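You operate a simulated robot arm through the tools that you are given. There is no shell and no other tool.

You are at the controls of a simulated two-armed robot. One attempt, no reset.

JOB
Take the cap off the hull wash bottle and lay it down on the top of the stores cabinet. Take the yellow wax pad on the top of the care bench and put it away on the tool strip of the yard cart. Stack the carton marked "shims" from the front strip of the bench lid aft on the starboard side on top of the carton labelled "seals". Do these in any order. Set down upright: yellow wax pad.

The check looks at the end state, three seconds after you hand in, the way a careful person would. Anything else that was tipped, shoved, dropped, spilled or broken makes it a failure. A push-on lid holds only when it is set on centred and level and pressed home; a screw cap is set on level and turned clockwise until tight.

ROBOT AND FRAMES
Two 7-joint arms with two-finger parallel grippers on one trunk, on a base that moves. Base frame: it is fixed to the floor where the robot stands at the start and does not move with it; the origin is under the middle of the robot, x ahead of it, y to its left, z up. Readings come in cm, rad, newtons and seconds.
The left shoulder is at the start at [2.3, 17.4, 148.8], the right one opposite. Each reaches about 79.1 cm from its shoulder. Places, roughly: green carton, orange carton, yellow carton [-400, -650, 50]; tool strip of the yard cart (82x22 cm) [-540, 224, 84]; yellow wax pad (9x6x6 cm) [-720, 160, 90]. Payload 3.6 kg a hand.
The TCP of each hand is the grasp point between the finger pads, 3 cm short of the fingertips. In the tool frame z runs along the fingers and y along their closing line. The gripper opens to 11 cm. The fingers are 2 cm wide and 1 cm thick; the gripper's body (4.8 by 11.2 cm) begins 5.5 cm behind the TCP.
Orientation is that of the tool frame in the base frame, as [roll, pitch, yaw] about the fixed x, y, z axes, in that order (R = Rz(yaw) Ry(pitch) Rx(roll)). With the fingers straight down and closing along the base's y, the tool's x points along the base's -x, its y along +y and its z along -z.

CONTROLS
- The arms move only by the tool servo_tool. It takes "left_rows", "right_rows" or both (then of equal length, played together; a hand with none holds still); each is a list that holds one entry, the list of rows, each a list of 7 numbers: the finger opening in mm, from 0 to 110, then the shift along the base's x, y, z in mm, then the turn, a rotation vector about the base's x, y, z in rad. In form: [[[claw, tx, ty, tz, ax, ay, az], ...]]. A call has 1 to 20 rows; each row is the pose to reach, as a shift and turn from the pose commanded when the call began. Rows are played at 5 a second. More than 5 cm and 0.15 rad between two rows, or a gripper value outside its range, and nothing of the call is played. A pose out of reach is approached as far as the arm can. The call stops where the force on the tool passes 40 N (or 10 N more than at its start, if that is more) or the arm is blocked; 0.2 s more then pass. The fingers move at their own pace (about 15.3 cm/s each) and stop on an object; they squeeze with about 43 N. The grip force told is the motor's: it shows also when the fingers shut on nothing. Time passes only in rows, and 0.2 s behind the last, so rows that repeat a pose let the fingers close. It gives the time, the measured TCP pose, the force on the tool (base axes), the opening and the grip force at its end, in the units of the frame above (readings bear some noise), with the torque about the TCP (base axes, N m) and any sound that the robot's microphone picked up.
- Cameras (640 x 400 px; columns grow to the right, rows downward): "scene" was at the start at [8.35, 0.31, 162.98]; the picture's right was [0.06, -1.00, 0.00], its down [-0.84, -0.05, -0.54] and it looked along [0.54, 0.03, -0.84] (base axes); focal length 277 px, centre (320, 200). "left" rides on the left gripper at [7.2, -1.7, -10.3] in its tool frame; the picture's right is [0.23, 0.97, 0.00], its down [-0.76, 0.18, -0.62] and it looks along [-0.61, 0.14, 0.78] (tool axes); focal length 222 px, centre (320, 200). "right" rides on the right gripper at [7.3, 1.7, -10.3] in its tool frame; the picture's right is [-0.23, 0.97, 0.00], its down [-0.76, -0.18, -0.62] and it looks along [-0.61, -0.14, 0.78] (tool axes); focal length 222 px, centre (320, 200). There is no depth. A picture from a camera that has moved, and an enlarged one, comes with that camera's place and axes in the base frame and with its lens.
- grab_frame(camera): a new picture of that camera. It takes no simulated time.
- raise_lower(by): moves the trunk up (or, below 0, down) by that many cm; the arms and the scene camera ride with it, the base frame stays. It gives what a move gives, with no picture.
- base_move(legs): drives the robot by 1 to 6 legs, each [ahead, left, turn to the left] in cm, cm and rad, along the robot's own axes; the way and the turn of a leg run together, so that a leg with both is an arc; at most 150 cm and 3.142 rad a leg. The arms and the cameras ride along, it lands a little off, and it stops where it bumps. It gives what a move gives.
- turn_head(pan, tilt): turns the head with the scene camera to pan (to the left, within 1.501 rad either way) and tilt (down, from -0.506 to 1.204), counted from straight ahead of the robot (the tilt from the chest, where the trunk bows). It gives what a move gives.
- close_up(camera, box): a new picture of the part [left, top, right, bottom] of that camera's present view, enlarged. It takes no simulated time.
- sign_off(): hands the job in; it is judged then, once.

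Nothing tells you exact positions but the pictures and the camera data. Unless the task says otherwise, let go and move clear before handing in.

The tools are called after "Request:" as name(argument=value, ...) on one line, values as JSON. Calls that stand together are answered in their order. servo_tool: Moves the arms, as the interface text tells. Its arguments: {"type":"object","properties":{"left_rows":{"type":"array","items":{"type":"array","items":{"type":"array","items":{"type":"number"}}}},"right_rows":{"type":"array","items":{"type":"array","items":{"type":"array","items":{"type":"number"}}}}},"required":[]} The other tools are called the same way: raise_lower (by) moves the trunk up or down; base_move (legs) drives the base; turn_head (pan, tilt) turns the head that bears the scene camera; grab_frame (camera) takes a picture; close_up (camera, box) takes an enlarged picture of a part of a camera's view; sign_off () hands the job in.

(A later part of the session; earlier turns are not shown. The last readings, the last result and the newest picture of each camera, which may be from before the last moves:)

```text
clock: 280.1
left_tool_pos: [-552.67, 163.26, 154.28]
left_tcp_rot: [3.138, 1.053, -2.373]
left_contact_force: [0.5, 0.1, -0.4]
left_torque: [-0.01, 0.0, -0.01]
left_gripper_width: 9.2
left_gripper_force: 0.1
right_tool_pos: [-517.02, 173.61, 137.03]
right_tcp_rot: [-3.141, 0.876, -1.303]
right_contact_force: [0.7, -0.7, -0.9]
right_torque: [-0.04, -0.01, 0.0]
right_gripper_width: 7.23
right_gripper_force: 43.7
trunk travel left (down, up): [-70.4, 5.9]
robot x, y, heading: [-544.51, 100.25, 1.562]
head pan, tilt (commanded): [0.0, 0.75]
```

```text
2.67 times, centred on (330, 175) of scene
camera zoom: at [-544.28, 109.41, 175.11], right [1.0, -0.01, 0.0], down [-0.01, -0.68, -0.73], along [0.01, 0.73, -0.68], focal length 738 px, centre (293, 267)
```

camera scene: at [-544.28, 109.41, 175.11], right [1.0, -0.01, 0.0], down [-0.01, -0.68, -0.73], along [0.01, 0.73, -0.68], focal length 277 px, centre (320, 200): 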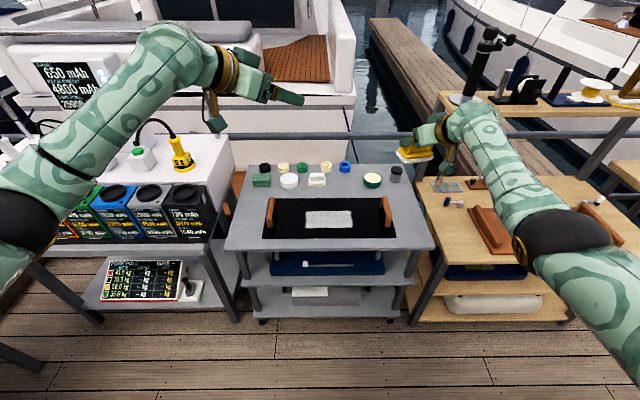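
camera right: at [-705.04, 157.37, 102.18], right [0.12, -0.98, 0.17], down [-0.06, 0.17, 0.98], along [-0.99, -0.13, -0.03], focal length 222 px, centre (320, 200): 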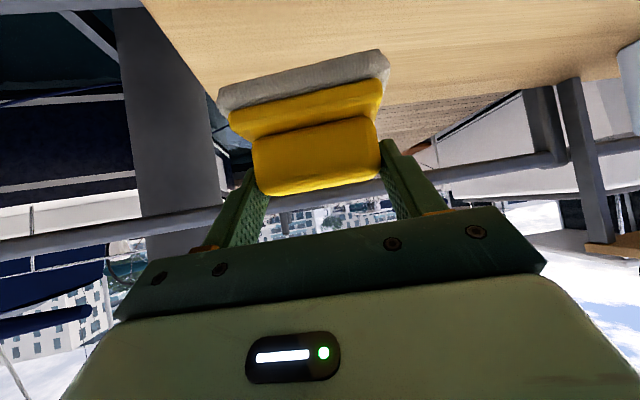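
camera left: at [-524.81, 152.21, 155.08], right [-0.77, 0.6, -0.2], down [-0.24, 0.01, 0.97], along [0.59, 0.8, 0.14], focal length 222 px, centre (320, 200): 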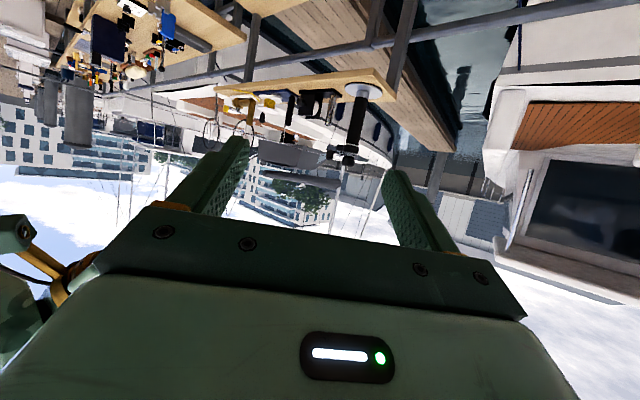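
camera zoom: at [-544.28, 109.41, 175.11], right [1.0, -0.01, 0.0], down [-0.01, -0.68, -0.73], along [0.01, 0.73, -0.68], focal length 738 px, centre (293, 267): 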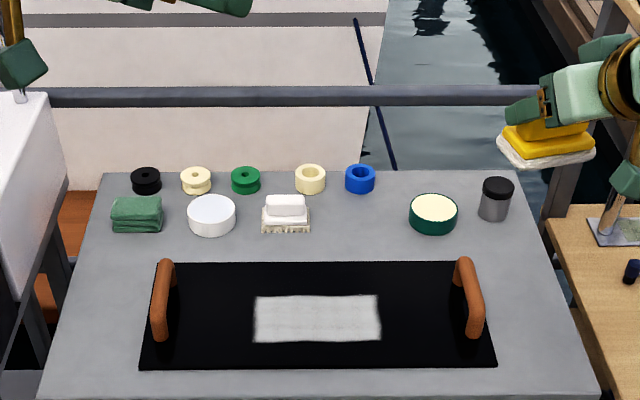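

The gap on the strip is x -539.5 to -520.8, with its centre at x≈-530. I'll align the pad with the strip, move the hand to x≈-530 while keeping it high, then lower the trunk.

Request:
servo_tool(right_rows=[[[45, -13, -2, 15, 0, 0, -0.027], [45, -26, -4, 30, 0, 0, -0.054], [45, -39, -6, 45, 0, 0, -0.08], [45, -52, -8, 60, 0, 0, -0.107], [45, -65, -10, 75, 0, 0, -0.134], [45, -79, -12, 90, 0, 0, -0.16], [45, -92, -14, 105, 0, 0, -0.187], [45, -105, -16, 120, 0, 0, -0.214], [45, -118, -18, 135, 0, 0, -0.24], [45, -131, -20, 150, 0, 0, -0.267], [45, -131, -20, 150, 0, 0, -0.267]]])

Request:
raise_lower(by=-36)

Request:
raise_lower(by=-13)

Request:
grab_frame(camera="scene")

Request:
grab_frame(camera="right")

```text
clock: 282.5
left_tool_pos: [-552.59, 163.17, 154.18]
left_tcp_rot: [3.138, 1.053, -2.374]
left_contact_force: [-0.3, -0.3, 0.3]
left_torque: [0.01, 0.0, -0.01]
left_gripper_width: 9.19
left_gripper_force: 0.1
right_tool_pos: [-530.03, 171.48, 151.95]
right_tcp_rot: [-3.139, 0.875, -1.572]
right_contact_force: [0.6, -0.4, -0.1]
right_torque: [-0.01, 0.0, 0.03]
right_gripper_width: 7.24
right_gripper_force: 43.3
trunk travel left (down, up): [-70.4, 5.9]
robot x, y, heading: [-544.3, 100.45, 1.563]
head pan, tilt (commanded): [0.0, 0.75]
```

```text
clock: 286.0
left_tool_pos: [-552.62, 163.18, 118.2]
left_tcp_rot: [3.138, 1.052, -2.375]
left_contact_force: [0.2, 0.1, -0.7]
left_torque: [0.02, 0.0, 0.02]
left_gripper_width: 9.22
left_gripper_force: 0.0
right_tool_pos: [-530.24, 171.53, 116.05]
right_tcp_rot: [-3.138, 0.876, -1.57]
right_contact_force: [0.5, 0.8, -0.5]
right_torque: [-0.02, -0.03, 0.0]
right_gripper_width: 7.22
right_gripper_force: 43.1
trunk travel left (down, up): [-34.4, 41.9]
robot x, y, heading: [-544.61, 100.11, 1.563]
head pan, tilt (commanded): [0.0, 0.75]
```

```text
clock: 287.6
left_tool_pos: [-552.6, 163.19, 105.29]
left_tcp_rot: [3.136, 1.054, -2.374]
left_contact_force: [-0.6, 0.9, -0.1]
left_torque: [0.01, 0.01, 0.04]
left_gripper_width: 9.19
left_gripper_force: 0.1
right_tool_pos: [-530.19, 171.55, 103.11]
right_tcp_rot: [-3.14, 0.876, -1.57]
right_contact_force: [-0.1, -0.4, -0.9]
right_torque: [-0.02, 0.01, 0.0]
right_gripper_width: 7.22
right_gripper_force: 42.8
trunk travel left (down, up): [-21.4, 54.9]
robot x, y, heading: [-544.47, 100.12, 1.561]
head pan, tilt (commanded): [0.0, 0.75]
```

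```text
taken
camera scene: at [-544.21, 120.2, 125.61], right [1.0, -0.01, 0.0], down [-0.01, -0.68, -0.73], along [0.01, 0.73, -0.68], focal length 277 px, centre (320, 200)
```

scene: 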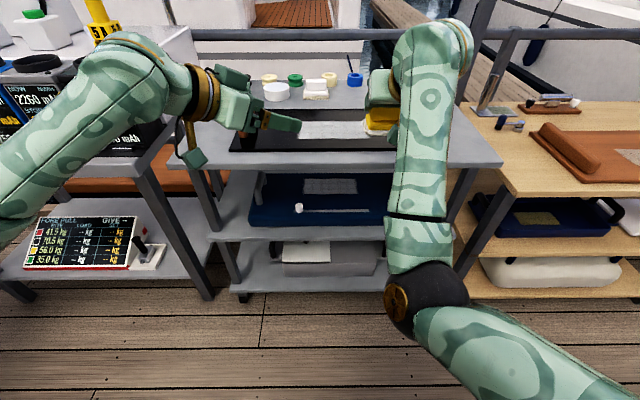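

```text
taken
camera right: at [-532.04, 158.9, 104.2], right [-0.97, 0.15, 0.17], down [0.18, 0.01, 0.98], along [0.14, 0.99, -0.03], focal length 222 px, centre (320, 200)
```

right: 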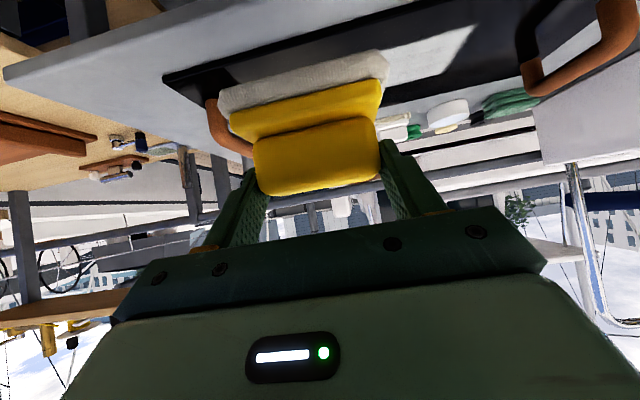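

Before driving in, I'll raise the left hand 20 cm so that arm stays well above the charging station and the strip's items.

Request:
servo_tool(left_rows=[[[90, 0, 0, 30, 0, 0, 0], [90, 0, 0, 60, 0, 0, 0], [90, 0, 0, 90, 0, 0, 0], [90, 0, 0, 120, 0, 0, 0], [90, 0, 0, 150, 0, 0, 0], [90, 0, 0, 180, 0, 0, 0], [90, 0, 0, 200, 0, 0, 0]]])

Request:
turn_head(pan=0.7, tilt=0.7)

Request:
grab_frame(camera="scene")

Request:
turn_head(pan=-0.7, tilt=0.7)

Request:
grab_frame(camera="scene")

```text
clock: 289.2
left_tool_pos: [-552.62, 163.28, 125.14]
left_tcp_rot: [3.138, 1.053, -2.372]
left_contact_force: [-0.2, -0.8, -0.5]
left_torque: [-0.01, 0.0, 0.02]
left_gripper_width: 9.01
left_gripper_force: 0.1
right_tool_pos: [-530.38, 171.72, 103.02]
right_tcp_rot: [-3.137, 0.878, -1.573]
right_contact_force: [1.0, -0.9, -0.2]
right_torque: [0.04, 0.0, 0.01]
right_gripper_width: 7.22
right_gripper_force: 43.5
trunk travel left (down, up): [-21.4, 54.9]
robot x, y, heading: [-544.68, 99.92, 1.56]
head pan, tilt (commanded): [0.0, 0.75]
```

```text
clock: 290.2
left_tool_pos: [-552.73, 163.21, 125.2]
left_tcp_rot: [3.138, 1.052, -2.374]
left_contact_force: [-0.1, 1.0, 0.5]
left_torque: [-0.01, 0.0, 0.03]
left_gripper_width: 9.0
left_gripper_force: 0.0
right_tool_pos: [-530.29, 171.59, 102.95]
right_tcp_rot: [-3.137, 0.875, -1.571]
right_contact_force: [0.3, -0.2, -0.8]
right_torque: [0.02, -0.01, 0.01]
right_gripper_width: 7.22
right_gripper_force: 43.3
trunk travel left (down, up): [-21.4, 54.9]
robot x, y, heading: [-544.23, 100.13, 1.56]
head pan, tilt (commanded): [0.7, 0.7]
```

```text
taken
camera scene: at [-549.69, 118.53, 126.0], right [0.77, 0.64, 0.0], down [0.41, -0.5, -0.76], along [-0.49, 0.59, -0.64], focal length 277 px, centre (320, 200)
```

scene: 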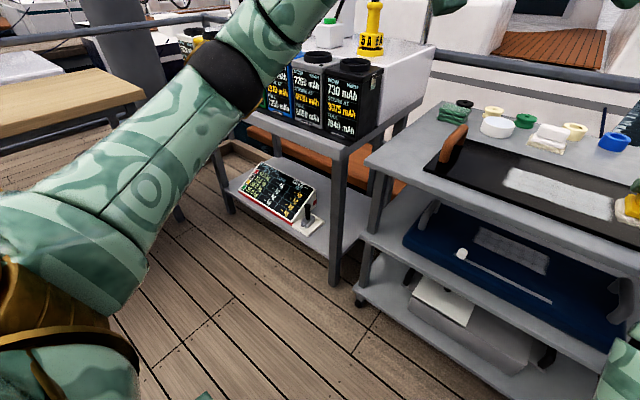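

```text
clock: 291.8
left_tool_pos: [-552.58, 163.2, 125.18]
left_tcp_rot: [3.138, 1.052, -2.374]
left_contact_force: [-0.9, 0.0, 0.4]
left_torque: [-0.02, -0.02, 0.03]
left_gripper_width: 8.99
left_gripper_force: 0.1
right_tool_pos: [-530.22, 171.56, 102.93]
right_tcp_rot: [-3.138, 0.876, -1.57]
right_contact_force: [-0.6, 0.1, -0.4]
right_torque: [-0.01, -0.02, 0.02]
right_gripper_width: 7.23
right_gripper_force: 43.2
trunk travel left (down, up): [-21.4, 54.9]
robot x, y, heading: [-544.5, 100.32, 1.562]
head pan, tilt (commanded): [-0.7, 0.7]
```

```text
taken
camera scene: at [-538.76, 118.44, 126.0], right [0.76, -0.65, 0.0], down [-0.42, -0.49, -0.76], along [0.5, 0.58, -0.64], focal length 277 px, centre (320, 200)
```

scene: 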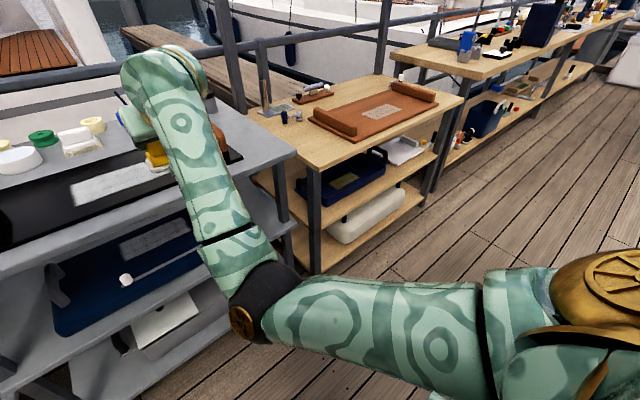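

Both elbows are clear of the station and the cart's tray. I'll drive forward 45 cm in two steps.

Request:
base_move(legs=[[30, 0, 0.008]])

Request:
turn_head(pan=-0.1, tilt=0.8)

Request:
grab_frame(camera="scene")

Request:
grab_frame(camera="right")

```text
clock: 293.8
left_tool_pos: [-552.93, 192.9, 125.02]
left_tcp_rot: [3.139, 1.05, -2.366]
left_contact_force: [0.4, 0.1, -0.1]
left_torque: [0.01, 0.03, -0.01]
left_gripper_width: 9.01
left_gripper_force: 0.1
right_tool_pos: [-530.55, 201.54, 103.11]
right_tcp_rot: [-3.138, 0.875, -1.566]
right_contact_force: [0.2, -0.2, 0.3]
right_torque: [0.0, 0.03, 0.0]
right_gripper_width: 7.21
right_gripper_force: 43.1
trunk travel left (down, up): [-21.4, 54.9]
robot x, y, heading: [-544.1, 129.91, 1.575]
head pan, tilt (commanded): [-0.7, 0.7]
```

```text
clock: 294.8
left_tool_pos: [-552.89, 192.86, 125.26]
left_tcp_rot: [3.14, 1.051, -2.366]
left_contact_force: [0.0, 0.0, -0.4]
left_torque: [-0.01, -0.02, -0.01]
left_gripper_width: 9.02
left_gripper_force: 0.2
right_tool_pos: [-530.71, 201.39, 102.97]
right_tcp_rot: [-3.139, 0.875, -1.566]
right_contact_force: [-0.1, 0.2, -0.5]
right_torque: [0.01, -0.02, -0.01]
right_gripper_width: 7.23
right_gripper_force: 43.6
trunk travel left (down, up): [-21.4, 54.9]
robot x, y, heading: [-544.62, 129.83, 1.567]
head pan, tilt (commanded): [-0.099, 0.799]
```

```text
taken
camera scene: at [-543.38, 149.71, 125.18], right [0.99, -0.1, 0.0], down [-0.07, -0.71, -0.7], along [0.07, 0.69, -0.72], focal length 277 px, centre (320, 200)
```

scene: 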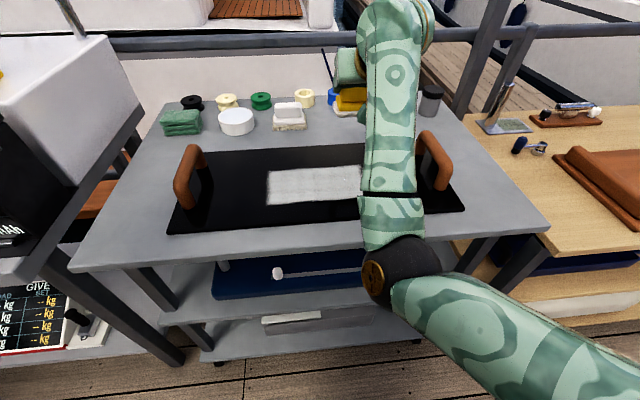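

```text
taken
camera right: at [-532.27, 188.76, 104.1], right [-0.97, 0.14, 0.17], down [0.18, 0.01, 0.98], along [0.14, 0.99, -0.03], focal length 222 px, centre (320, 200)
```

right: 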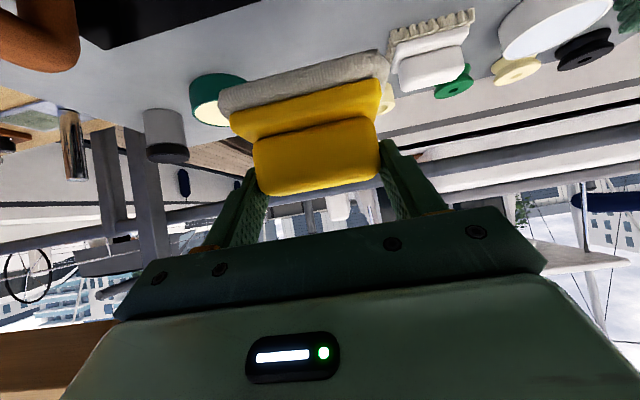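

The pad lines up with the gap between the brush and the tub. Driving the last 15 cm.

Request:
base_move(legs=[[15, 0, 0]])

Request:
grab_frame(camera="scene")

Request:
grab_frame(camera="right")

Request:
grab_frame(camera="left")

```text
clock: 296.2
left_tool_pos: [-552.81, 208.2, 125.09]
left_tcp_rot: [3.14, 1.051, -2.364]
left_contact_force: [0.4, 0.4, -0.4]
left_torque: [0.0, 0.01, 0.02]
left_gripper_width: 9.01
left_gripper_force: 0.0
right_tool_pos: [-530.58, 216.74, 102.9]
right_tcp_rot: [-3.136, 0.874, -1.566]
right_contact_force: [-0.8, 0.5, -1.1]
right_torque: [-0.02, -0.03, -0.01]
right_gripper_width: 7.2
right_gripper_force: 42.8
trunk travel left (down, up): [-21.4, 54.9]
robot x, y, heading: [-544.25, 145.08, 1.565]
head pan, tilt (commanded): [-0.099, 0.799]
```

```text
taken
camera scene: at [-543.35, 165.09, 125.15], right [0.99, -0.1, 0.0], down [-0.07, -0.71, -0.7], along [0.07, 0.69, -0.72], focal length 277 px, centre (320, 200)
```

scene: 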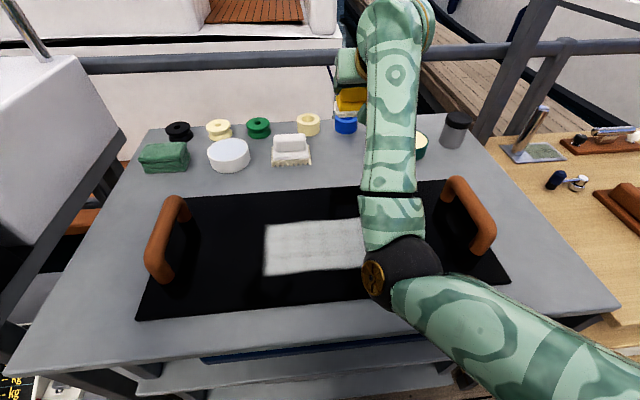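

```text
taken
camera right: at [-532.22, 204.11, 104.02], right [-0.97, 0.14, 0.17], down [0.18, 0.01, 0.98], along [0.14, 0.99, -0.04], focal length 222 px, centre (320, 200)
```

right: 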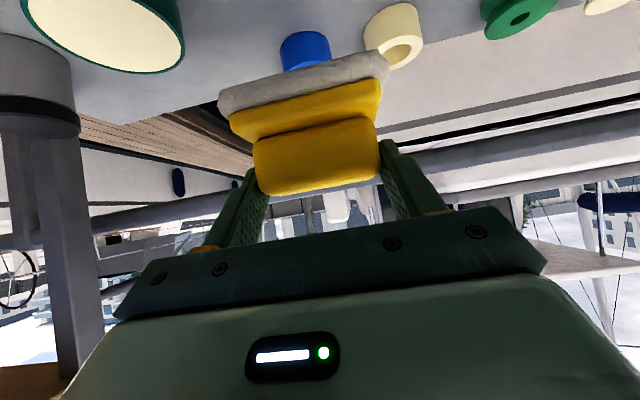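

```text
taken
camera left: at [-560.68, 198.27, 123.95], right [-0.76, 0.61, -0.2], down [-0.24, 0.01, 0.97], along [0.6, 0.79, 0.14], focal length 222 px, centre (320, 200)
```

left: 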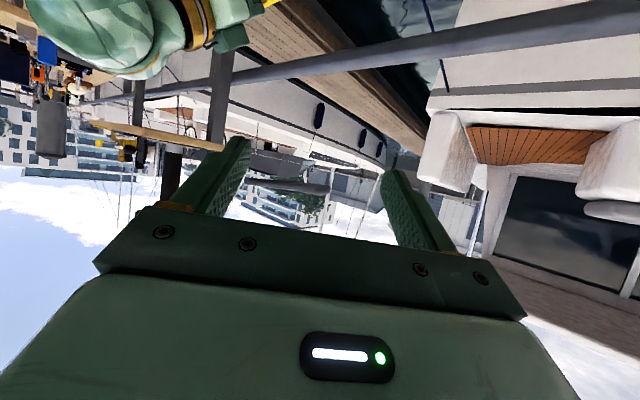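

Everything is clear around and behind the gap. I'll lower the pad in stages, watching the view.

Request:
servo_tool(right_rows=[[[45, 0, 0, -12, 0, 0, 0], [45, 0, 0, -24, 0, 0, 0], [45, 0, 0, -36, 0, 0, 0], [45, 0, 0, -48, 0, 0, 0], [45, 0, 0, -60, 0, 0, 0], [45, 0, 0, -72, 0, 0, 0], [45, 0, 0, -84, 0, 0, 0], [45, 0, 0, -84, 0, 0, 0]]])

Request:
grab_frame(camera="right")

Request:
grab_frame(camera="scene")

```text
clock: 298.0
left_tool_pos: [-552.73, 208.03, 125.28]
left_tcp_rot: [3.139, 1.053, -2.366]
left_contact_force: [0.6, -0.9, 0.7]
left_torque: [0.0, 0.0, 0.02]
left_gripper_width: 9.01
left_gripper_force: 0.1
right_tool_pos: [-530.54, 216.63, 94.61]
right_tcp_rot: [-3.137, 0.876, -1.565]
right_contact_force: [0.0, 0.4, -1.7]
right_torque: [0.0, 0.0, 0.02]
right_gripper_width: 7.24
right_gripper_force: 42.9
trunk travel left (down, up): [-21.4, 54.9]
robot x, y, heading: [-544.19, 144.92, 1.57]
head pan, tilt (commanded): [-0.099, 0.799]
```

```text
taken
camera right: at [-532.24, 204.01, 95.67], right [-0.97, 0.14, 0.17], down [0.18, 0.01, 0.98], along [0.14, 0.99, -0.03], focal length 222 px, centre (320, 200)
```

right: 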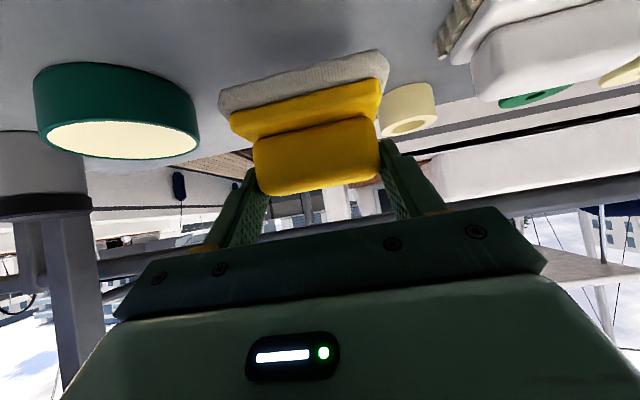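

```text
taken
camera scene: at [-543.35, 164.95, 125.18], right [0.99, -0.1, 0.0], down [-0.07, -0.71, -0.7], along [0.07, 0.69, -0.72], focal length 277 px, centre (320, 200)
```

scene: 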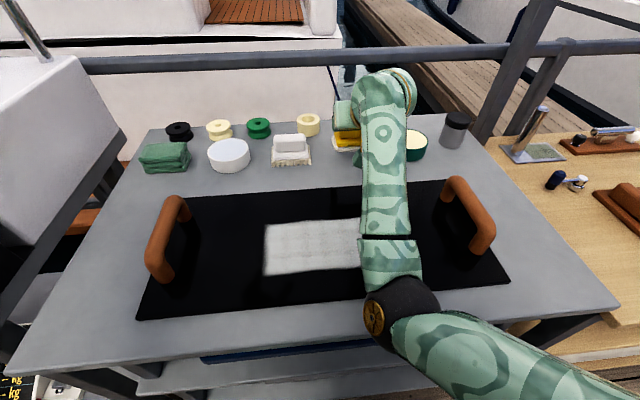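

The pad is about 4–5 cm above the strip with roughly 5 cm free on each side. Continuing down.

Request:
servo_tool(right_rows=[[[45, 0, 0, -8, 0, 0, 0], [45, 0, 0, -16, 0, 0, 0], [45, 0, 0, -24, 0, 0, 0], [45, 0, 0, -30, 0, 0, 0], [45, 0, 0, -34, 0, 0, 0], [45, 0, 0, -38, 0, 0, 0]]])

Request:
close_up(camera="right", box=[20, 20, 460, 220])

```text
clock: 299.6
left_tool_pos: [-553.96, 207.37, 125.3]
left_tcp_rot: [3.137, 1.056, -2.333]
left_contact_force: [-0.4, 0.3, -0.5]
left_torque: [-0.05, -0.03, -0.02]
left_gripper_width: 9.01
left_gripper_force: 0.1
right_tool_pos: [-532.13, 217.56, 94.85]
right_tcp_rot: [-3.132, 0.94, -1.517]
right_contact_force: [-0.1, -0.6, -0.2]
right_torque: [-0.01, 0.01, 0.02]
right_gripper_width: 7.23
right_gripper_force: 42.7
trunk travel left (down, up): [-21.4, 54.9]
robot x, y, heading: [-542.74, 145.41, 1.602]
head pan, tilt (commanded): [-0.099, 0.799]
stopped in row 6 (right hand): the arm was blocked; the commanded pose is now the measured one
```

```text
1.45 times, centred on (240, 120) of right
camera zoom: at [-533.3, 204.87, 95.08], right [-0.98, 0.09, 0.18], down [0.17, -0.05, 0.98], along [0.1, 0.99, 0.03], focal length 323 px, centre (436, 316)
```

zoom: 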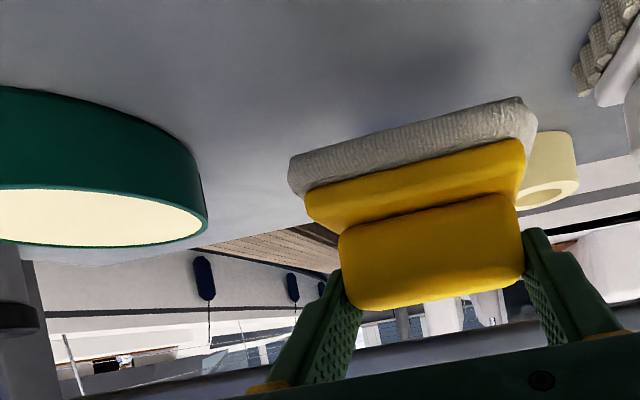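

The elbow met something (probably the cart's front edge) and the base twisted slightly. I'll raise the hand back up and look.

Request:
servo_tool(right_rows=[[[45, 0, 0, 15, 0, 0, 0], [45, 0, 0, 30, 0, 0, 0], [45, 0, 0, 50, 0, 0, 0], [45, 0, 0, 70, 0, 0, 0]]])

Request:
grab_frame(camera="scene")

Request:
turn_head(pan=-0.3, tilt=1.15)

Request:
grab_frame(camera="scene")

```text
clock: 300.6
left_tool_pos: [-553.35, 207.88, 125.11]
left_tcp_rot: [3.138, 1.053, -2.332]
left_contact_force: [1.1, -0.3, 0.1]
left_torque: [0.0, 0.0, -0.01]
left_gripper_width: 9.01
left_gripper_force: 0.1
right_tool_pos: [-531.57, 217.95, 100.68]
right_tcp_rot: [-3.137, 0.922, -1.524]
right_contact_force: [-0.2, -0.5, 0.3]
right_torque: [0.0, -0.01, 0.03]
right_gripper_width: 7.21
right_gripper_force: 42.7
trunk travel left (down, up): [-21.4, 54.9]
robot x, y, heading: [-542.88, 145.46, 1.603]
head pan, tilt (commanded): [-0.099, 0.799]
```

```text
taken
camera scene: at [-542.49, 165.04, 125.16], right [1.0, -0.07, 0.0], down [-0.05, -0.72, -0.7], along [0.05, 0.7, -0.72], focal length 277 px, centre (320, 200)
```

scene: 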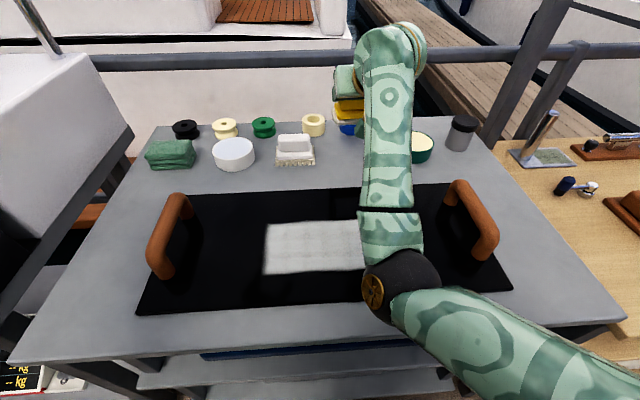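

```text
clock: 301.4
left_tool_pos: [-553.38, 207.92, 125.24]
left_tcp_rot: [3.137, 1.052, -2.332]
left_contact_force: [0.1, -0.3, 0.6]
left_torque: [-0.02, 0.03, 0.02]
left_gripper_width: 9.0
left_gripper_force: 0.1
right_tool_pos: [-531.55, 217.93, 100.61]
right_tcp_rot: [-3.136, 0.923, -1.525]
right_contact_force: [-0.1, 0.4, -0.3]
right_torque: [0.02, -0.02, 0.01]
right_gripper_width: 7.22
right_gripper_force: 43.2
trunk travel left (down, up): [-21.4, 54.9]
robot x, y, heading: [-542.33, 145.08, 1.598]
head pan, tilt (commanded): [-0.3, 1.15]
```

```text
taken
camera scene: at [-541.44, 162.74, 122.7], right [0.96, -0.26, 0.0], down [-0.24, -0.88, -0.41], along [0.11, 0.39, -0.91], focal length 277 px, centre (320, 200)
```

scene: 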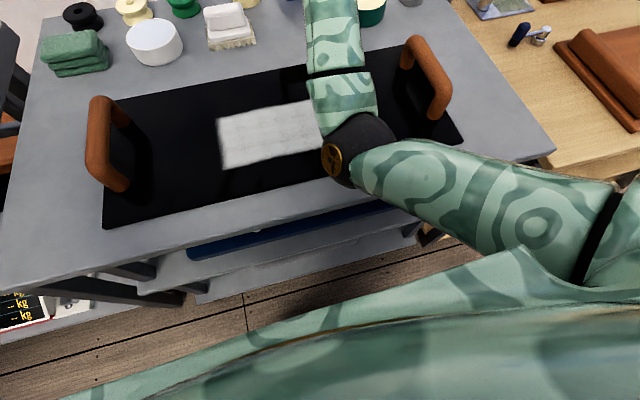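

The cart and its items are unmoved. The elbow was too low, so I'll raise the trunk 11 cm, which straightens the arm with a higher elbow, and re-level the pad.

Request:
raise_lower(by=11)

Request:
servo_tool(right_rows=[[[45, 3, -3, -5, -0.016, -0.001, -0.015], [45, 6, -6, -10, -0.031, -0.001, -0.031], [45, 10, -10, -20, -0.047, -0.002, -0.046], [45, 10, -10, -35, -0.047, -0.002, -0.046], [45, 10, -10, -50, -0.047, -0.002, -0.046], [45, 10, -10, -65, -0.047, -0.002, -0.046], [45, 10, -10, -65, -0.047, -0.002, -0.046]]])

Request:
turn_head(pan=-0.2, tilt=0.9)

Request:
grab_frame(camera="scene")

Request:
grab_frame(camera="right")

```text
clock: 302.8
left_tool_pos: [-553.39, 208.05, 136.0]
left_tcp_rot: [3.14, 1.049, -2.332]
left_contact_force: [-0.4, 0.5, 0.2]
left_torque: [0.02, -0.01, -0.03]
left_gripper_width: 9.01
left_gripper_force: 0.0
right_tool_pos: [-531.53, 217.86, 111.62]
right_tcp_rot: [-3.137, 0.92, -1.527]
right_contact_force: [0.2, 0.7, -0.9]
right_torque: [0.03, 0.02, 0.01]
right_gripper_width: 7.22
right_gripper_force: 42.8
trunk travel left (down, up): [-32.4, 43.9]
robot x, y, heading: [-542.78, 144.85, 1.605]
head pan, tilt (commanded): [-0.3, 1.15]
```

```text
clock: 304.4
left_tool_pos: [-553.43, 207.93, 136.14]
left_tcp_rot: [3.138, 1.053, -2.334]
left_contact_force: [0.4, -0.1, -0.6]
left_torque: [-0.01, 0.02, 0.01]
left_gripper_width: 9.01
left_gripper_force: 0.0
right_tool_pos: [-530.64, 216.81, 105.29]
right_tcp_rot: [-3.134, 0.876, -1.571]
right_contact_force: [-0.1, -0.2, -0.3]
right_torque: [-0.03, -0.02, 0.01]
right_gripper_width: 7.2
right_gripper_force: 43.6
trunk travel left (down, up): [-32.4, 43.9]
robot x, y, heading: [-542.92, 145.25, 1.595]
head pan, tilt (commanded): [-0.3, 1.15]
```

```text
clock: 305.2
left_tool_pos: [-553.44, 207.97, 136.11]
left_tcp_rot: [3.138, 1.052, -2.332]
left_contact_force: [0.3, 0.0, -0.4]
left_torque: [-0.02, 0.02, 0.01]
left_gripper_width: 9.01
left_gripper_force: 0.1
right_tool_pos: [-530.61, 216.94, 105.26]
right_tcp_rot: [-3.134, 0.876, -1.572]
right_contact_force: [1.2, -0.2, -0.6]
right_torque: [0.02, 0.03, -0.03]
right_gripper_width: 7.24
right_gripper_force: 43.0
trunk travel left (down, up): [-32.4, 43.9]
robot x, y, heading: [-542.49, 145.3, 1.6]
head pan, tilt (commanded): [-0.201, 0.901]
```

```text
taken
camera scene: at [-541.59, 159.4, 135.69], right [0.99, -0.17, 0.0], down [-0.13, -0.77, -0.62], along [0.1, 0.61, -0.78], focal length 277 px, centre (320, 200)
```

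scene: 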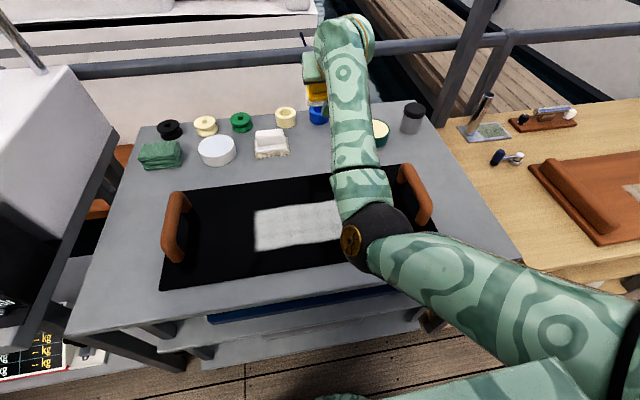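

```text
taken
camera right: at [-532.4, 204.31, 106.31], right [-0.97, 0.15, 0.17], down [0.17, 0.01, 0.98], along [0.15, 0.99, -0.03], focal length 222 px, centre (320, 200)
```

right: 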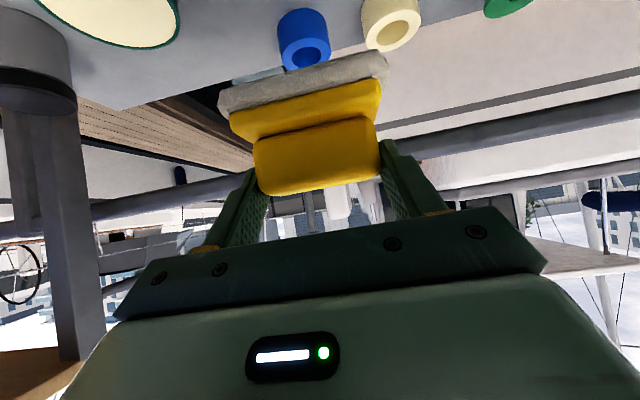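

The pad is level again and the elbow is about 15 cm above the cart top. Lowering again in stages.

Request:
servo_tool(right_rows=[[[45, 0, 0, -15, 0, 0, 0], [45, 0, 0, -30, 0, 0, 0], [45, 0, 0, -45, 0, 0, 0], [45, 0, 0, -60, 0, 0, 0], [45, 0, 0, -75, 0, 0, 0], [45, 0, 0, -90, 0, 0, 0], [45, 0, 0, -105, 0, 0, 0], [45, 0, 0, -105, 0, 0, 0]]])

Request:
grab_frame(camera="scene")

Request:
grab_frame(camera="right")

```text
clock: 307.0
left_tool_pos: [-553.39, 207.79, 136.16]
left_tcp_rot: [3.138, 1.052, -2.335]
left_contact_force: [0.6, 0.1, 1.0]
left_torque: [0.01, -0.01, -0.01]
left_gripper_width: 9.0
left_gripper_force: 0.2
right_tool_pos: [-530.5, 216.76, 94.7]
right_tcp_rot: [-3.133, 0.876, -1.571]
right_contact_force: [-0.9, 0.6, -0.5]
right_torque: [-0.02, -0.03, 0.0]
right_gripper_width: 7.22
right_gripper_force: 43.4
trunk travel left (down, up): [-32.4, 43.9]
robot x, y, heading: [-542.87, 144.97, 1.604]
head pan, tilt (commanded): [-0.201, 0.901]
```

```text
taken
camera scene: at [-541.6, 159.4, 135.7], right [0.99, -0.17, 0.0], down [-0.13, -0.77, -0.62], along [0.1, 0.61, -0.78], focal length 277 px, centre (320, 200)
```

scene: 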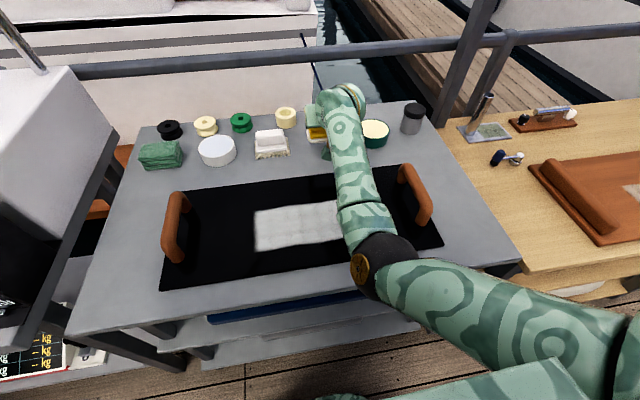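

```text
taken
camera right: at [-532.39, 204.23, 95.8], right [-0.97, 0.15, 0.17], down [0.17, 0.01, 0.98], along [0.15, 0.99, -0.03], focal length 222 px, centre (320, 200)
```

right: 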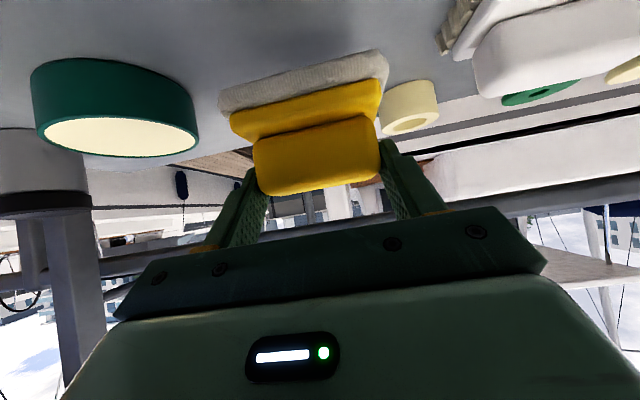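

Good: no blocking and the elbow is still well clear. Continuing the last few centimetres.

Request:
servo_tool(right_rows=[[[45, 0, 0, -8, 0, 0, 0], [45, 0, 0, -16, 0, 0, 0], [45, 0, 0, -24, 0, 0, 0], [45, 0, 0, -31, 0, 0, 0], [45, 0, 0, -37, 0, 0, 0], [45, 0, 0, -37, 0, 0, 0]]])

Request:
close_up(camera="right", box=[20, 0, 460, 220])

```text
clock: 308.4
left_tool_pos: [-553.54, 207.96, 136.2]
left_tcp_rot: [3.138, 1.054, -2.332]
left_contact_force: [-0.5, 0.1, 0.3]
left_torque: [0.04, -0.01, -0.01]
left_gripper_width: 8.99
left_gripper_force: 0.0
right_tool_pos: [-530.55, 216.91, 91.0]
right_tcp_rot: [-3.135, 0.876, -1.572]
right_contact_force: [-0.5, -1.1, 1.2]
right_torque: [-0.01, 0.06, 0.05]
right_gripper_width: 7.22
right_gripper_force: 43.3
trunk travel left (down, up): [-32.4, 43.9]
robot x, y, heading: [-542.46, 144.97, 1.605]
head pan, tilt (commanded): [-0.201, 0.901]
```

```text
1.45 times, centred on (240, 110) of right
camera zoom: at [-532.41, 204.26, 92.12], right [-0.97, 0.15, 0.17], down [0.17, 0.01, 0.98], along [0.15, 0.99, -0.03], focal length 323 px, centre (436, 331)
```

zoom: 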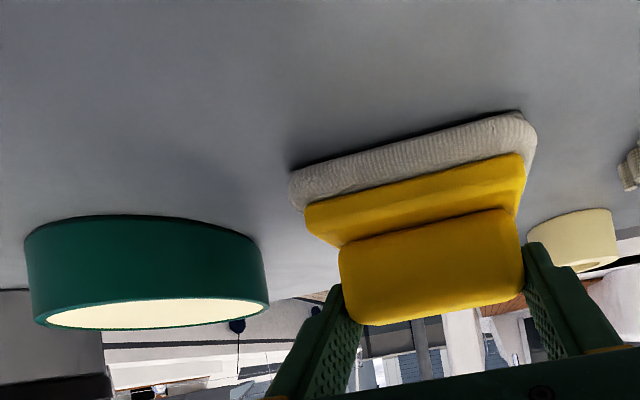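

Request:
servo_tool(right_rows=[[[45, 0, 0, -1, 0, 0, 0], [45, 0, 0, -2, 0, 0, 0]]])

Request:
servo_tool(right_rows=[[[45, 0, 0, -1, 0, 0, 0], [45, 0, 0, -2, 0, 0, 0]]])

```text
clock: 309.0
left_tool_pos: [-553.42, 207.76, 136.3]
left_tcp_rot: [3.137, 1.053, -2.334]
left_contact_force: [0.3, -0.7, -0.4]
left_torque: [-0.02, 0.01, 0.0]
left_gripper_width: 8.99
left_gripper_force: 0.1
right_tool_pos: [-530.51, 216.92, 90.98]
right_tcp_rot: [-3.136, 0.881, -1.573]
right_contact_force: [0.7, -0.5, 6.7]
right_torque: [-0.23, 0.28, 0.04]
right_gripper_width: 7.22
right_gripper_force: 43.2
trunk travel left (down, up): [-32.4, 43.9]
robot x, y, heading: [-542.77, 145.22, 1.603]
head pan, tilt (commanded): [-0.201, 0.901]
```

```text
clock: 309.6
left_tool_pos: [-553.53, 207.7, 136.24]
left_tcp_rot: [3.136, 1.054, -2.336]
left_contact_force: [-0.7, -0.4, 0.1]
left_torque: [0.0, 0.0, 0.01]
left_gripper_width: 9.0
left_gripper_force: 0.1
right_tool_pos: [-530.5, 216.85, 91.0]
right_tcp_rot: [-3.137, 0.883, -1.574]
right_contact_force: [0.9, 2.1, 17.5]
right_torque: [-0.2, 0.6, 0.02]
right_gripper_width: 7.21
right_gripper_force: 43.3
trunk travel left (down, up): [-32.4, 43.9]
robot x, y, heading: [-542.64, 145.15, 1.606]
head pan, tilt (commanded): [-0.201, 0.901]
```

The pad is seated on the strip. Easing off the pressure and opening slowly.

Request:
servo_tool(right_rows=[[[45, 0, 0, 2, 0, 0, 0], [60, 0, 0, 3, 0, 0, 0], [70, 0, 0, 3, 0, 0, 0], [74, 0, 0, 3, 0, 0, 0], [78, 0, 0, 3, 0, 0, 0], [84, 0, 0, 3, 0, 0, 0], [92, 0, 0, 3, 0, 0, 0], [92, 0, 0, 3, 0, 0, 0]]])

Request:
close_up(camera="right", box=[20, 0, 460, 220])

```text
clock: 311.4
left_tool_pos: [-553.49, 207.87, 136.2]
left_tcp_rot: [3.137, 1.052, -2.332]
left_contact_force: [-1.1, 0.4, 0.0]
left_torque: [-0.01, -0.01, -0.02]
left_gripper_width: 9.01
left_gripper_force: 0.0
right_tool_pos: [-530.57, 216.99, 90.97]
right_tcp_rot: [-3.135, 0.876, -1.572]
right_contact_force: [0.4, 0.1, -0.6]
right_torque: [-0.01, 0.04, -0.03]
right_gripper_width: 9.21
right_gripper_force: 0.1
trunk travel left (down, up): [-32.4, 43.9]
robot x, y, heading: [-542.46, 144.94, 1.603]
head pan, tilt (commanded): [-0.201, 0.901]
```

```text
1.45 times, centred on (240, 110) of right
camera zoom: at [-532.38, 204.27, 92.03], right [-0.97, 0.15, 0.17], down [0.17, 0.01, 0.98], along [0.15, 0.99, -0.03], focal length 323 px, centre (436, 331)
```

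zoom: 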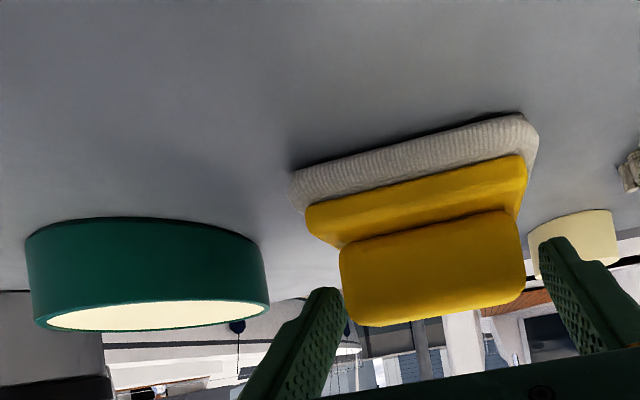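

The pad stands upright on the strip and the fingers are clear. Lifting the hand straight up.

Request:
servo_tool(right_rows=[[[92, 0, 0, 10, 0, 0, 0], [92, 0, 0, 25, 0, 0, 0], [92, 0, 0, 45, 0, 0, 0], [92, 0, 0, 70, 0, 0, 0], [92, 0, 0, 100, 0, 0, 0], [92, 0, 0, 130, 0, 0, 0], [92, 0, 0, 160, 0, 0, 0]]])

Request:
grab_frame(camera="scene")

Request:
grab_frame(camera="right")

```text
clock: 313.0
left_tool_pos: [-553.45, 207.86, 136.24]
left_tcp_rot: [3.137, 1.054, -2.334]
left_contact_force: [-0.5, -0.1, -0.4]
left_torque: [0.0, 0.0, -0.01]
left_gripper_width: 9.01
left_gripper_force: 0.0
right_tool_pos: [-530.63, 216.78, 107.16]
right_tcp_rot: [-3.135, 0.876, -1.572]
right_contact_force: [-0.5, -0.6, 0.6]
right_torque: [-0.01, 0.02, 0.01]
right_gripper_width: 9.2
right_gripper_force: 0.0
trunk travel left (down, up): [-32.4, 43.9]
robot x, y, heading: [-542.83, 145.29, 1.603]
head pan, tilt (commanded): [-0.201, 0.901]
```

```text
taken
camera scene: at [-541.6, 159.37, 135.7], right [0.99, -0.17, 0.0], down [-0.13, -0.77, -0.62], along [0.1, 0.61, -0.78], focal length 277 px, centre (320, 200)
```

scene: 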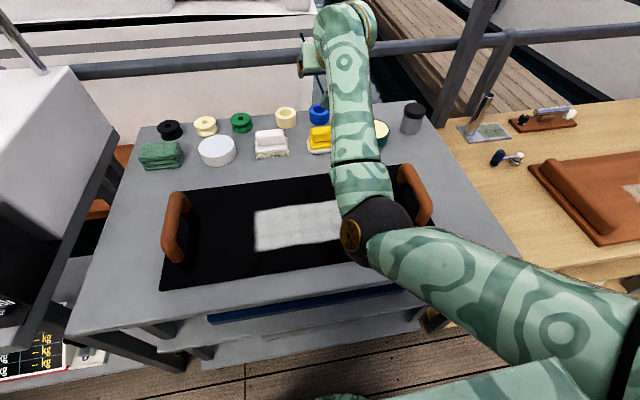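

```text
taken
camera right: at [-532.46, 204.21, 108.11], right [-0.97, 0.15, 0.17], down [0.17, 0.01, 0.98], along [0.15, 0.99, -0.03], focal length 222 px, centre (320, 200)
```

right: 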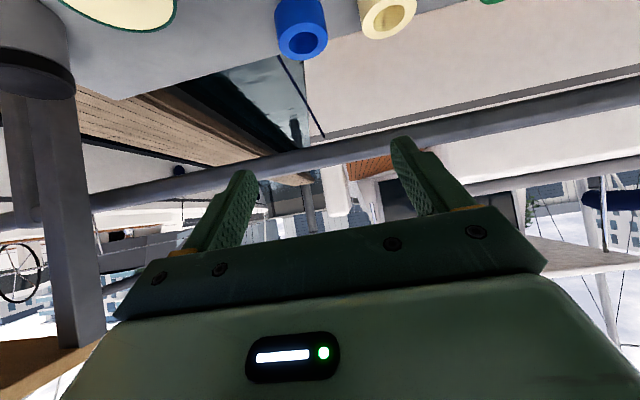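

The pad sits in line with the other items on the strip. I'll raise the trunk, back away, and verify.

Request:
raise_lower(by=36)

Request:
base_move(legs=[[-45, 0, 0]])

Request:
turn_head(pan=0.0, tilt=0.75)

Request:
close_up(camera="scene", box=[210, 110, 430, 250])

```text
clock: 316.5
left_tool_pos: [-553.62, 207.9, 172.17]
left_tcp_rot: [3.137, 1.052, -2.331]
left_contact_force: [-0.2, 0.4, 0.1]
left_torque: [-0.02, -0.02, 0.0]
left_gripper_width: 9.0
left_gripper_force: 0.0
right_tool_pos: [-530.54, 216.81, 142.91]
right_tcp_rot: [-3.134, 0.875, -1.57]
right_contact_force: [0.4, 0.1, -0.2]
right_torque: [0.0, 0.04, -0.01]
right_gripper_width: 9.21
right_gripper_force: 0.1
trunk travel left (down, up): [-68.4, 7.9]
robot x, y, heading: [-542.49, 145.09, 1.602]
head pan, tilt (commanded): [-0.201, 0.901]
```

```text
clock: 319.2
left_tool_pos: [-551.99, 163.39, 172.11]
left_tcp_rot: [3.139, 1.051, -2.334]
left_contact_force: [0.3, -0.3, -0.3]
left_torque: [0.01, -0.02, -0.03]
left_gripper_width: 9.0
left_gripper_force: 0.1
right_tool_pos: [-529.08, 172.31, 142.84]
right_tcp_rot: [-3.134, 0.877, -1.573]
right_contact_force: [1.2, 0.2, -0.6]
right_torque: [0.03, -0.01, 0.01]
right_gripper_width: 9.19
right_gripper_force: 0.1
trunk travel left (down, up): [-68.4, 7.9]
robot x, y, heading: [-541.05, 100.42, 1.603]
head pan, tilt (commanded): [-0.201, 0.901]
```

```text
clock: 319.9
left_tool_pos: [-552.08, 163.23, 172.17]
left_tcp_rot: [3.138, 1.053, -2.336]
left_contact_force: [-0.4, 0.3, -0.3]
left_torque: [-0.04, -0.01, 0.0]
left_gripper_width: 9.0
left_gripper_force: 0.0
right_tool_pos: [-528.97, 172.12, 142.92]
right_tcp_rot: [-3.135, 0.875, -1.573]
right_contact_force: [-0.3, -0.3, -0.3]
right_torque: [0.0, -0.01, -0.01]
right_gripper_width: 9.18
right_gripper_force: 0.0
trunk travel left (down, up): [-68.4, 7.9]
robot x, y, heading: [-541.13, 100.43, 1.6]
head pan, tilt (commanded): [0.0, 0.75]
```

```text
2.86 times, centred on (320, 180) of scene
camera zoom: at [-541.52, 109.73, 173.11], right [1.0, 0.03, 0.0], down [0.02, -0.68, -0.73], along [-0.02, 0.73, -0.68], focal length 791 px, centre (320, 257)
```

zoom: 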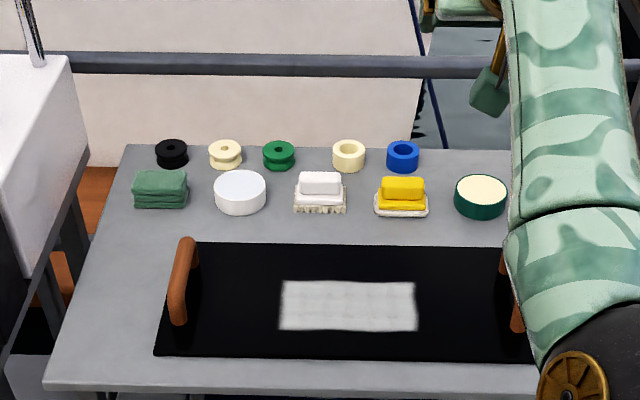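

The pad is upright in line with the other items on the tool strip. Next are the cartons on the boat to starboard, around [-400, -650]. I'll move to open deck at x≈-600 and turn around to look that way.

Request:
base_move(legs=[[0, 60, 0], [0, 0, 1.55]])

Request:
turn_head(pan=1.2, tilt=0.4)

Request:
grab_frame(camera="scene")

Request:
turn_head(pan=0.3, tilt=0.4)

Request:
grab_frame(camera="scene")

```text
clock: 327.1
left_tool_pos: [-664.49, 89.81, 172.34]
left_tcp_rot: [3.14, 1.052, -0.793]
left_contact_force: [0.8, 0.3, -0.5]
left_torque: [0.01, -0.01, -0.01]
left_gripper_width: 9.03
left_gripper_force: 0.1
right_tool_pos: [-672.7, 112.79, 142.84]
right_tcp_rot: [-3.136, 0.876, -0.03]
right_contact_force: [-0.9, 0.6, -0.5]
right_torque: [0.01, 0.03, 0.0]
right_gripper_width: 9.22
right_gripper_force: 0.1
trunk travel left (down, up): [-68.4, 7.9]
robot x, y, heading: [-601.56, 98.47, -3.141]
head pan, tilt (commanded): [0.0, 0.75]
```

```text
clock: 328.5
left_tool_pos: [-664.41, 89.72, 172.31]
left_tcp_rot: [3.137, 1.053, -0.794]
left_contact_force: [-0.6, 0.3, -0.2]
left_torque: [-0.01, -0.02, 0.01]
left_gripper_width: 9.01
left_gripper_force: 0.0
right_tool_pos: [-672.76, 112.96, 143.01]
right_tcp_rot: [-3.134, 0.877, -0.031]
right_contact_force: [0.3, -1.1, 0.1]
right_torque: [0.01, 0.0, 0.0]
right_gripper_width: 9.22
right_gripper_force: 0.0
trunk travel left (down, up): [-68.4, 7.9]
robot x, y, heading: [-601.59, 98.2, -3.143]
head pan, tilt (commanded): [1.201, 0.4]
```

```text
taken
camera scene: at [-605.83, 89.7, 176.22], right [-0.93, 0.36, 0.0], down [0.14, 0.36, -0.92], along [-0.33, -0.86, -0.39], focal length 277 px, centre (320, 200)
```

scene: 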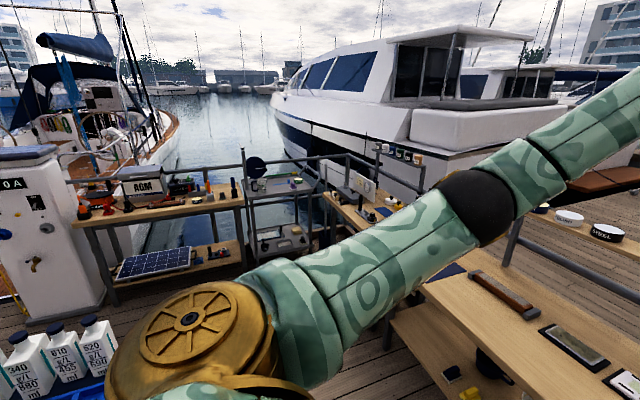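

```text
clock: 329.7
left_tool_pos: [-664.37, 89.77, 172.16]
left_tcp_rot: [3.138, 1.052, -0.794]
left_contact_force: [0.4, 0.7, -0.2]
left_torque: [-0.02, 0.05, -0.01]
left_gripper_width: 8.99
left_gripper_force: 0.2
right_tool_pos: [-672.73, 112.85, 142.91]
right_tcp_rot: [-3.135, 0.877, -0.032]
right_contact_force: [-0.5, -0.9, -0.8]
right_torque: [-0.02, -0.01, -0.01]
right_gripper_width: 9.18
right_gripper_force: 0.0
trunk travel left (down, up): [-68.4, 7.9]
robot x, y, heading: [-601.22, 98.39, -3.144]
head pan, tilt (commanded): [0.3, 0.4]
```

```text
taken
camera scene: at [-611.33, 95.59, 176.22], right [-0.3, 0.95, 0.0], down [0.37, 0.12, -0.92], along [-0.88, -0.27, -0.39], focal length 277 px, centre (320, 200)
```

scene: 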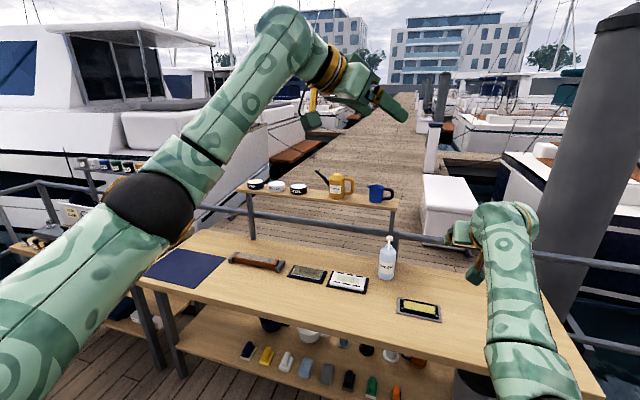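

The care bench is ahead, with the starboard side and the sailboat to my left. I'll turn to face -y and drive across the deck between the blue cart and the benches.

Request:
base_move(legs=[[0, 0, 1.57]])

Request:
turn_head(pan=0.0, tilt=0.5)

Request:
grab_frame(camera="scene")

Request:
turn_head(pan=0.9, tilt=0.4)

Request:
grab_frame(camera="scene")

```text
clock: 333.9
left_tool_pos: [-591.7, 35.65, 172.1]
left_tcp_rot: [3.137, 1.053, 0.79]
left_contact_force: [0.4, -1.0, -0.1]
left_torque: [0.02, 0.0, 0.03]
left_gripper_width: 8.99
left_gripper_force: 0.1
right_tool_pos: [-614.77, 26.96, 143.1]
right_tcp_rot: [-3.135, 0.877, 1.553]
right_contact_force: [0.2, -0.3, -0.6]
right_torque: [-0.02, 0.0, 0.02]
right_gripper_width: 9.19
right_gripper_force: 0.1
trunk travel left (down, up): [-68.4, 7.9]
robot x, y, heading: [-601.34, 98.63, -1.556]
head pan, tilt (commanded): [0.3, 0.4]
```

```text
clock: 334.7
left_tool_pos: [-591.67, 35.47, 172.23]
left_tcp_rot: [3.139, 1.053, 0.791]
left_contact_force: [0.0, 0.5, -0.6]
left_torque: [-0.04, 0.01, 0.0]
left_gripper_width: 9.01
left_gripper_force: 0.0
right_tool_pos: [-614.57, 26.93, 142.94]
right_tcp_rot: [-3.134, 0.877, 1.554]
right_contact_force: [-1.0, -0.7, 0.1]
right_torque: [-0.01, 0.02, 0.01]
right_gripper_width: 9.22
right_gripper_force: 0.1
trunk travel left (down, up): [-68.4, 7.9]
robot x, y, heading: [-601.48, 98.37, -1.558]
head pan, tilt (commanded): [0.0, 0.499]
```

```text
taken
camera scene: at [-601.13, 88.09, 175.31], right [-1.0, -0.02, 0.0], down [-0.01, 0.48, -0.88], along [0.01, -0.88, -0.48], focal length 277 px, centre (320, 200)
```

scene: 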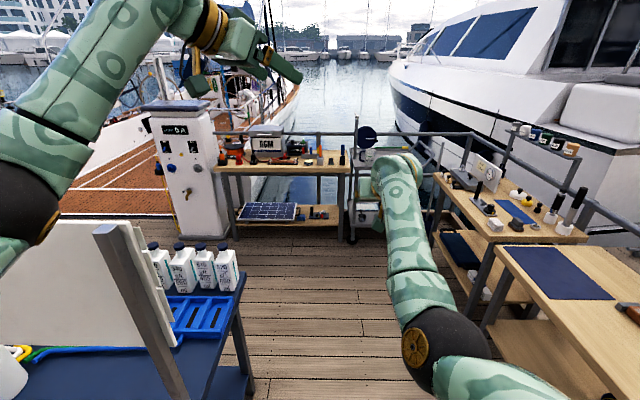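

```text
clock: 335.9
left_tool_pos: [-591.54, 35.5, 172.1]
left_tcp_rot: [3.137, 1.053, 0.792]
left_contact_force: [-0.5, -0.7, 0.7]
left_torque: [-0.02, 0.01, -0.02]
left_gripper_width: 9.0
left_gripper_force: 0.1
right_tool_pos: [-614.74, 27.01, 142.99]
right_tcp_rot: [-3.133, 0.875, 1.553]
right_contact_force: [-0.1, -0.3, -0.4]
right_torque: [0.01, 0.04, 0.02]
right_gripper_width: 9.22
right_gripper_force: 0.1
trunk travel left (down, up): [-68.4, 7.9]
robot x, y, heading: [-601.19, 98.69, -1.554]
head pan, tilt (commanded): [0.901, 0.4]
```

```text
taken
camera scene: at [-593.94, 91.53, 176.22], right [-0.61, -0.79, 0.0], down [-0.31, 0.24, -0.92], along [0.73, -0.56, -0.39], focal length 277 px, centre (320, 200)
```

scene: 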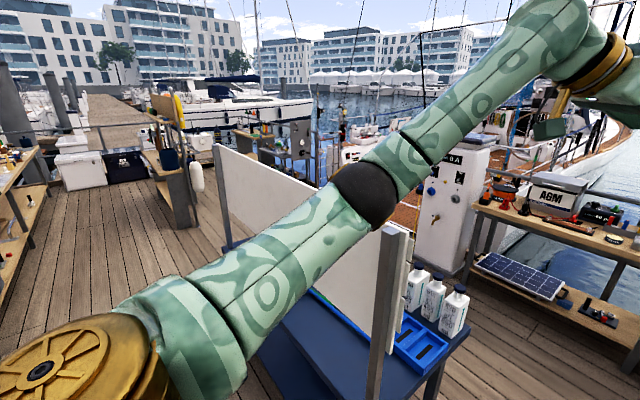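

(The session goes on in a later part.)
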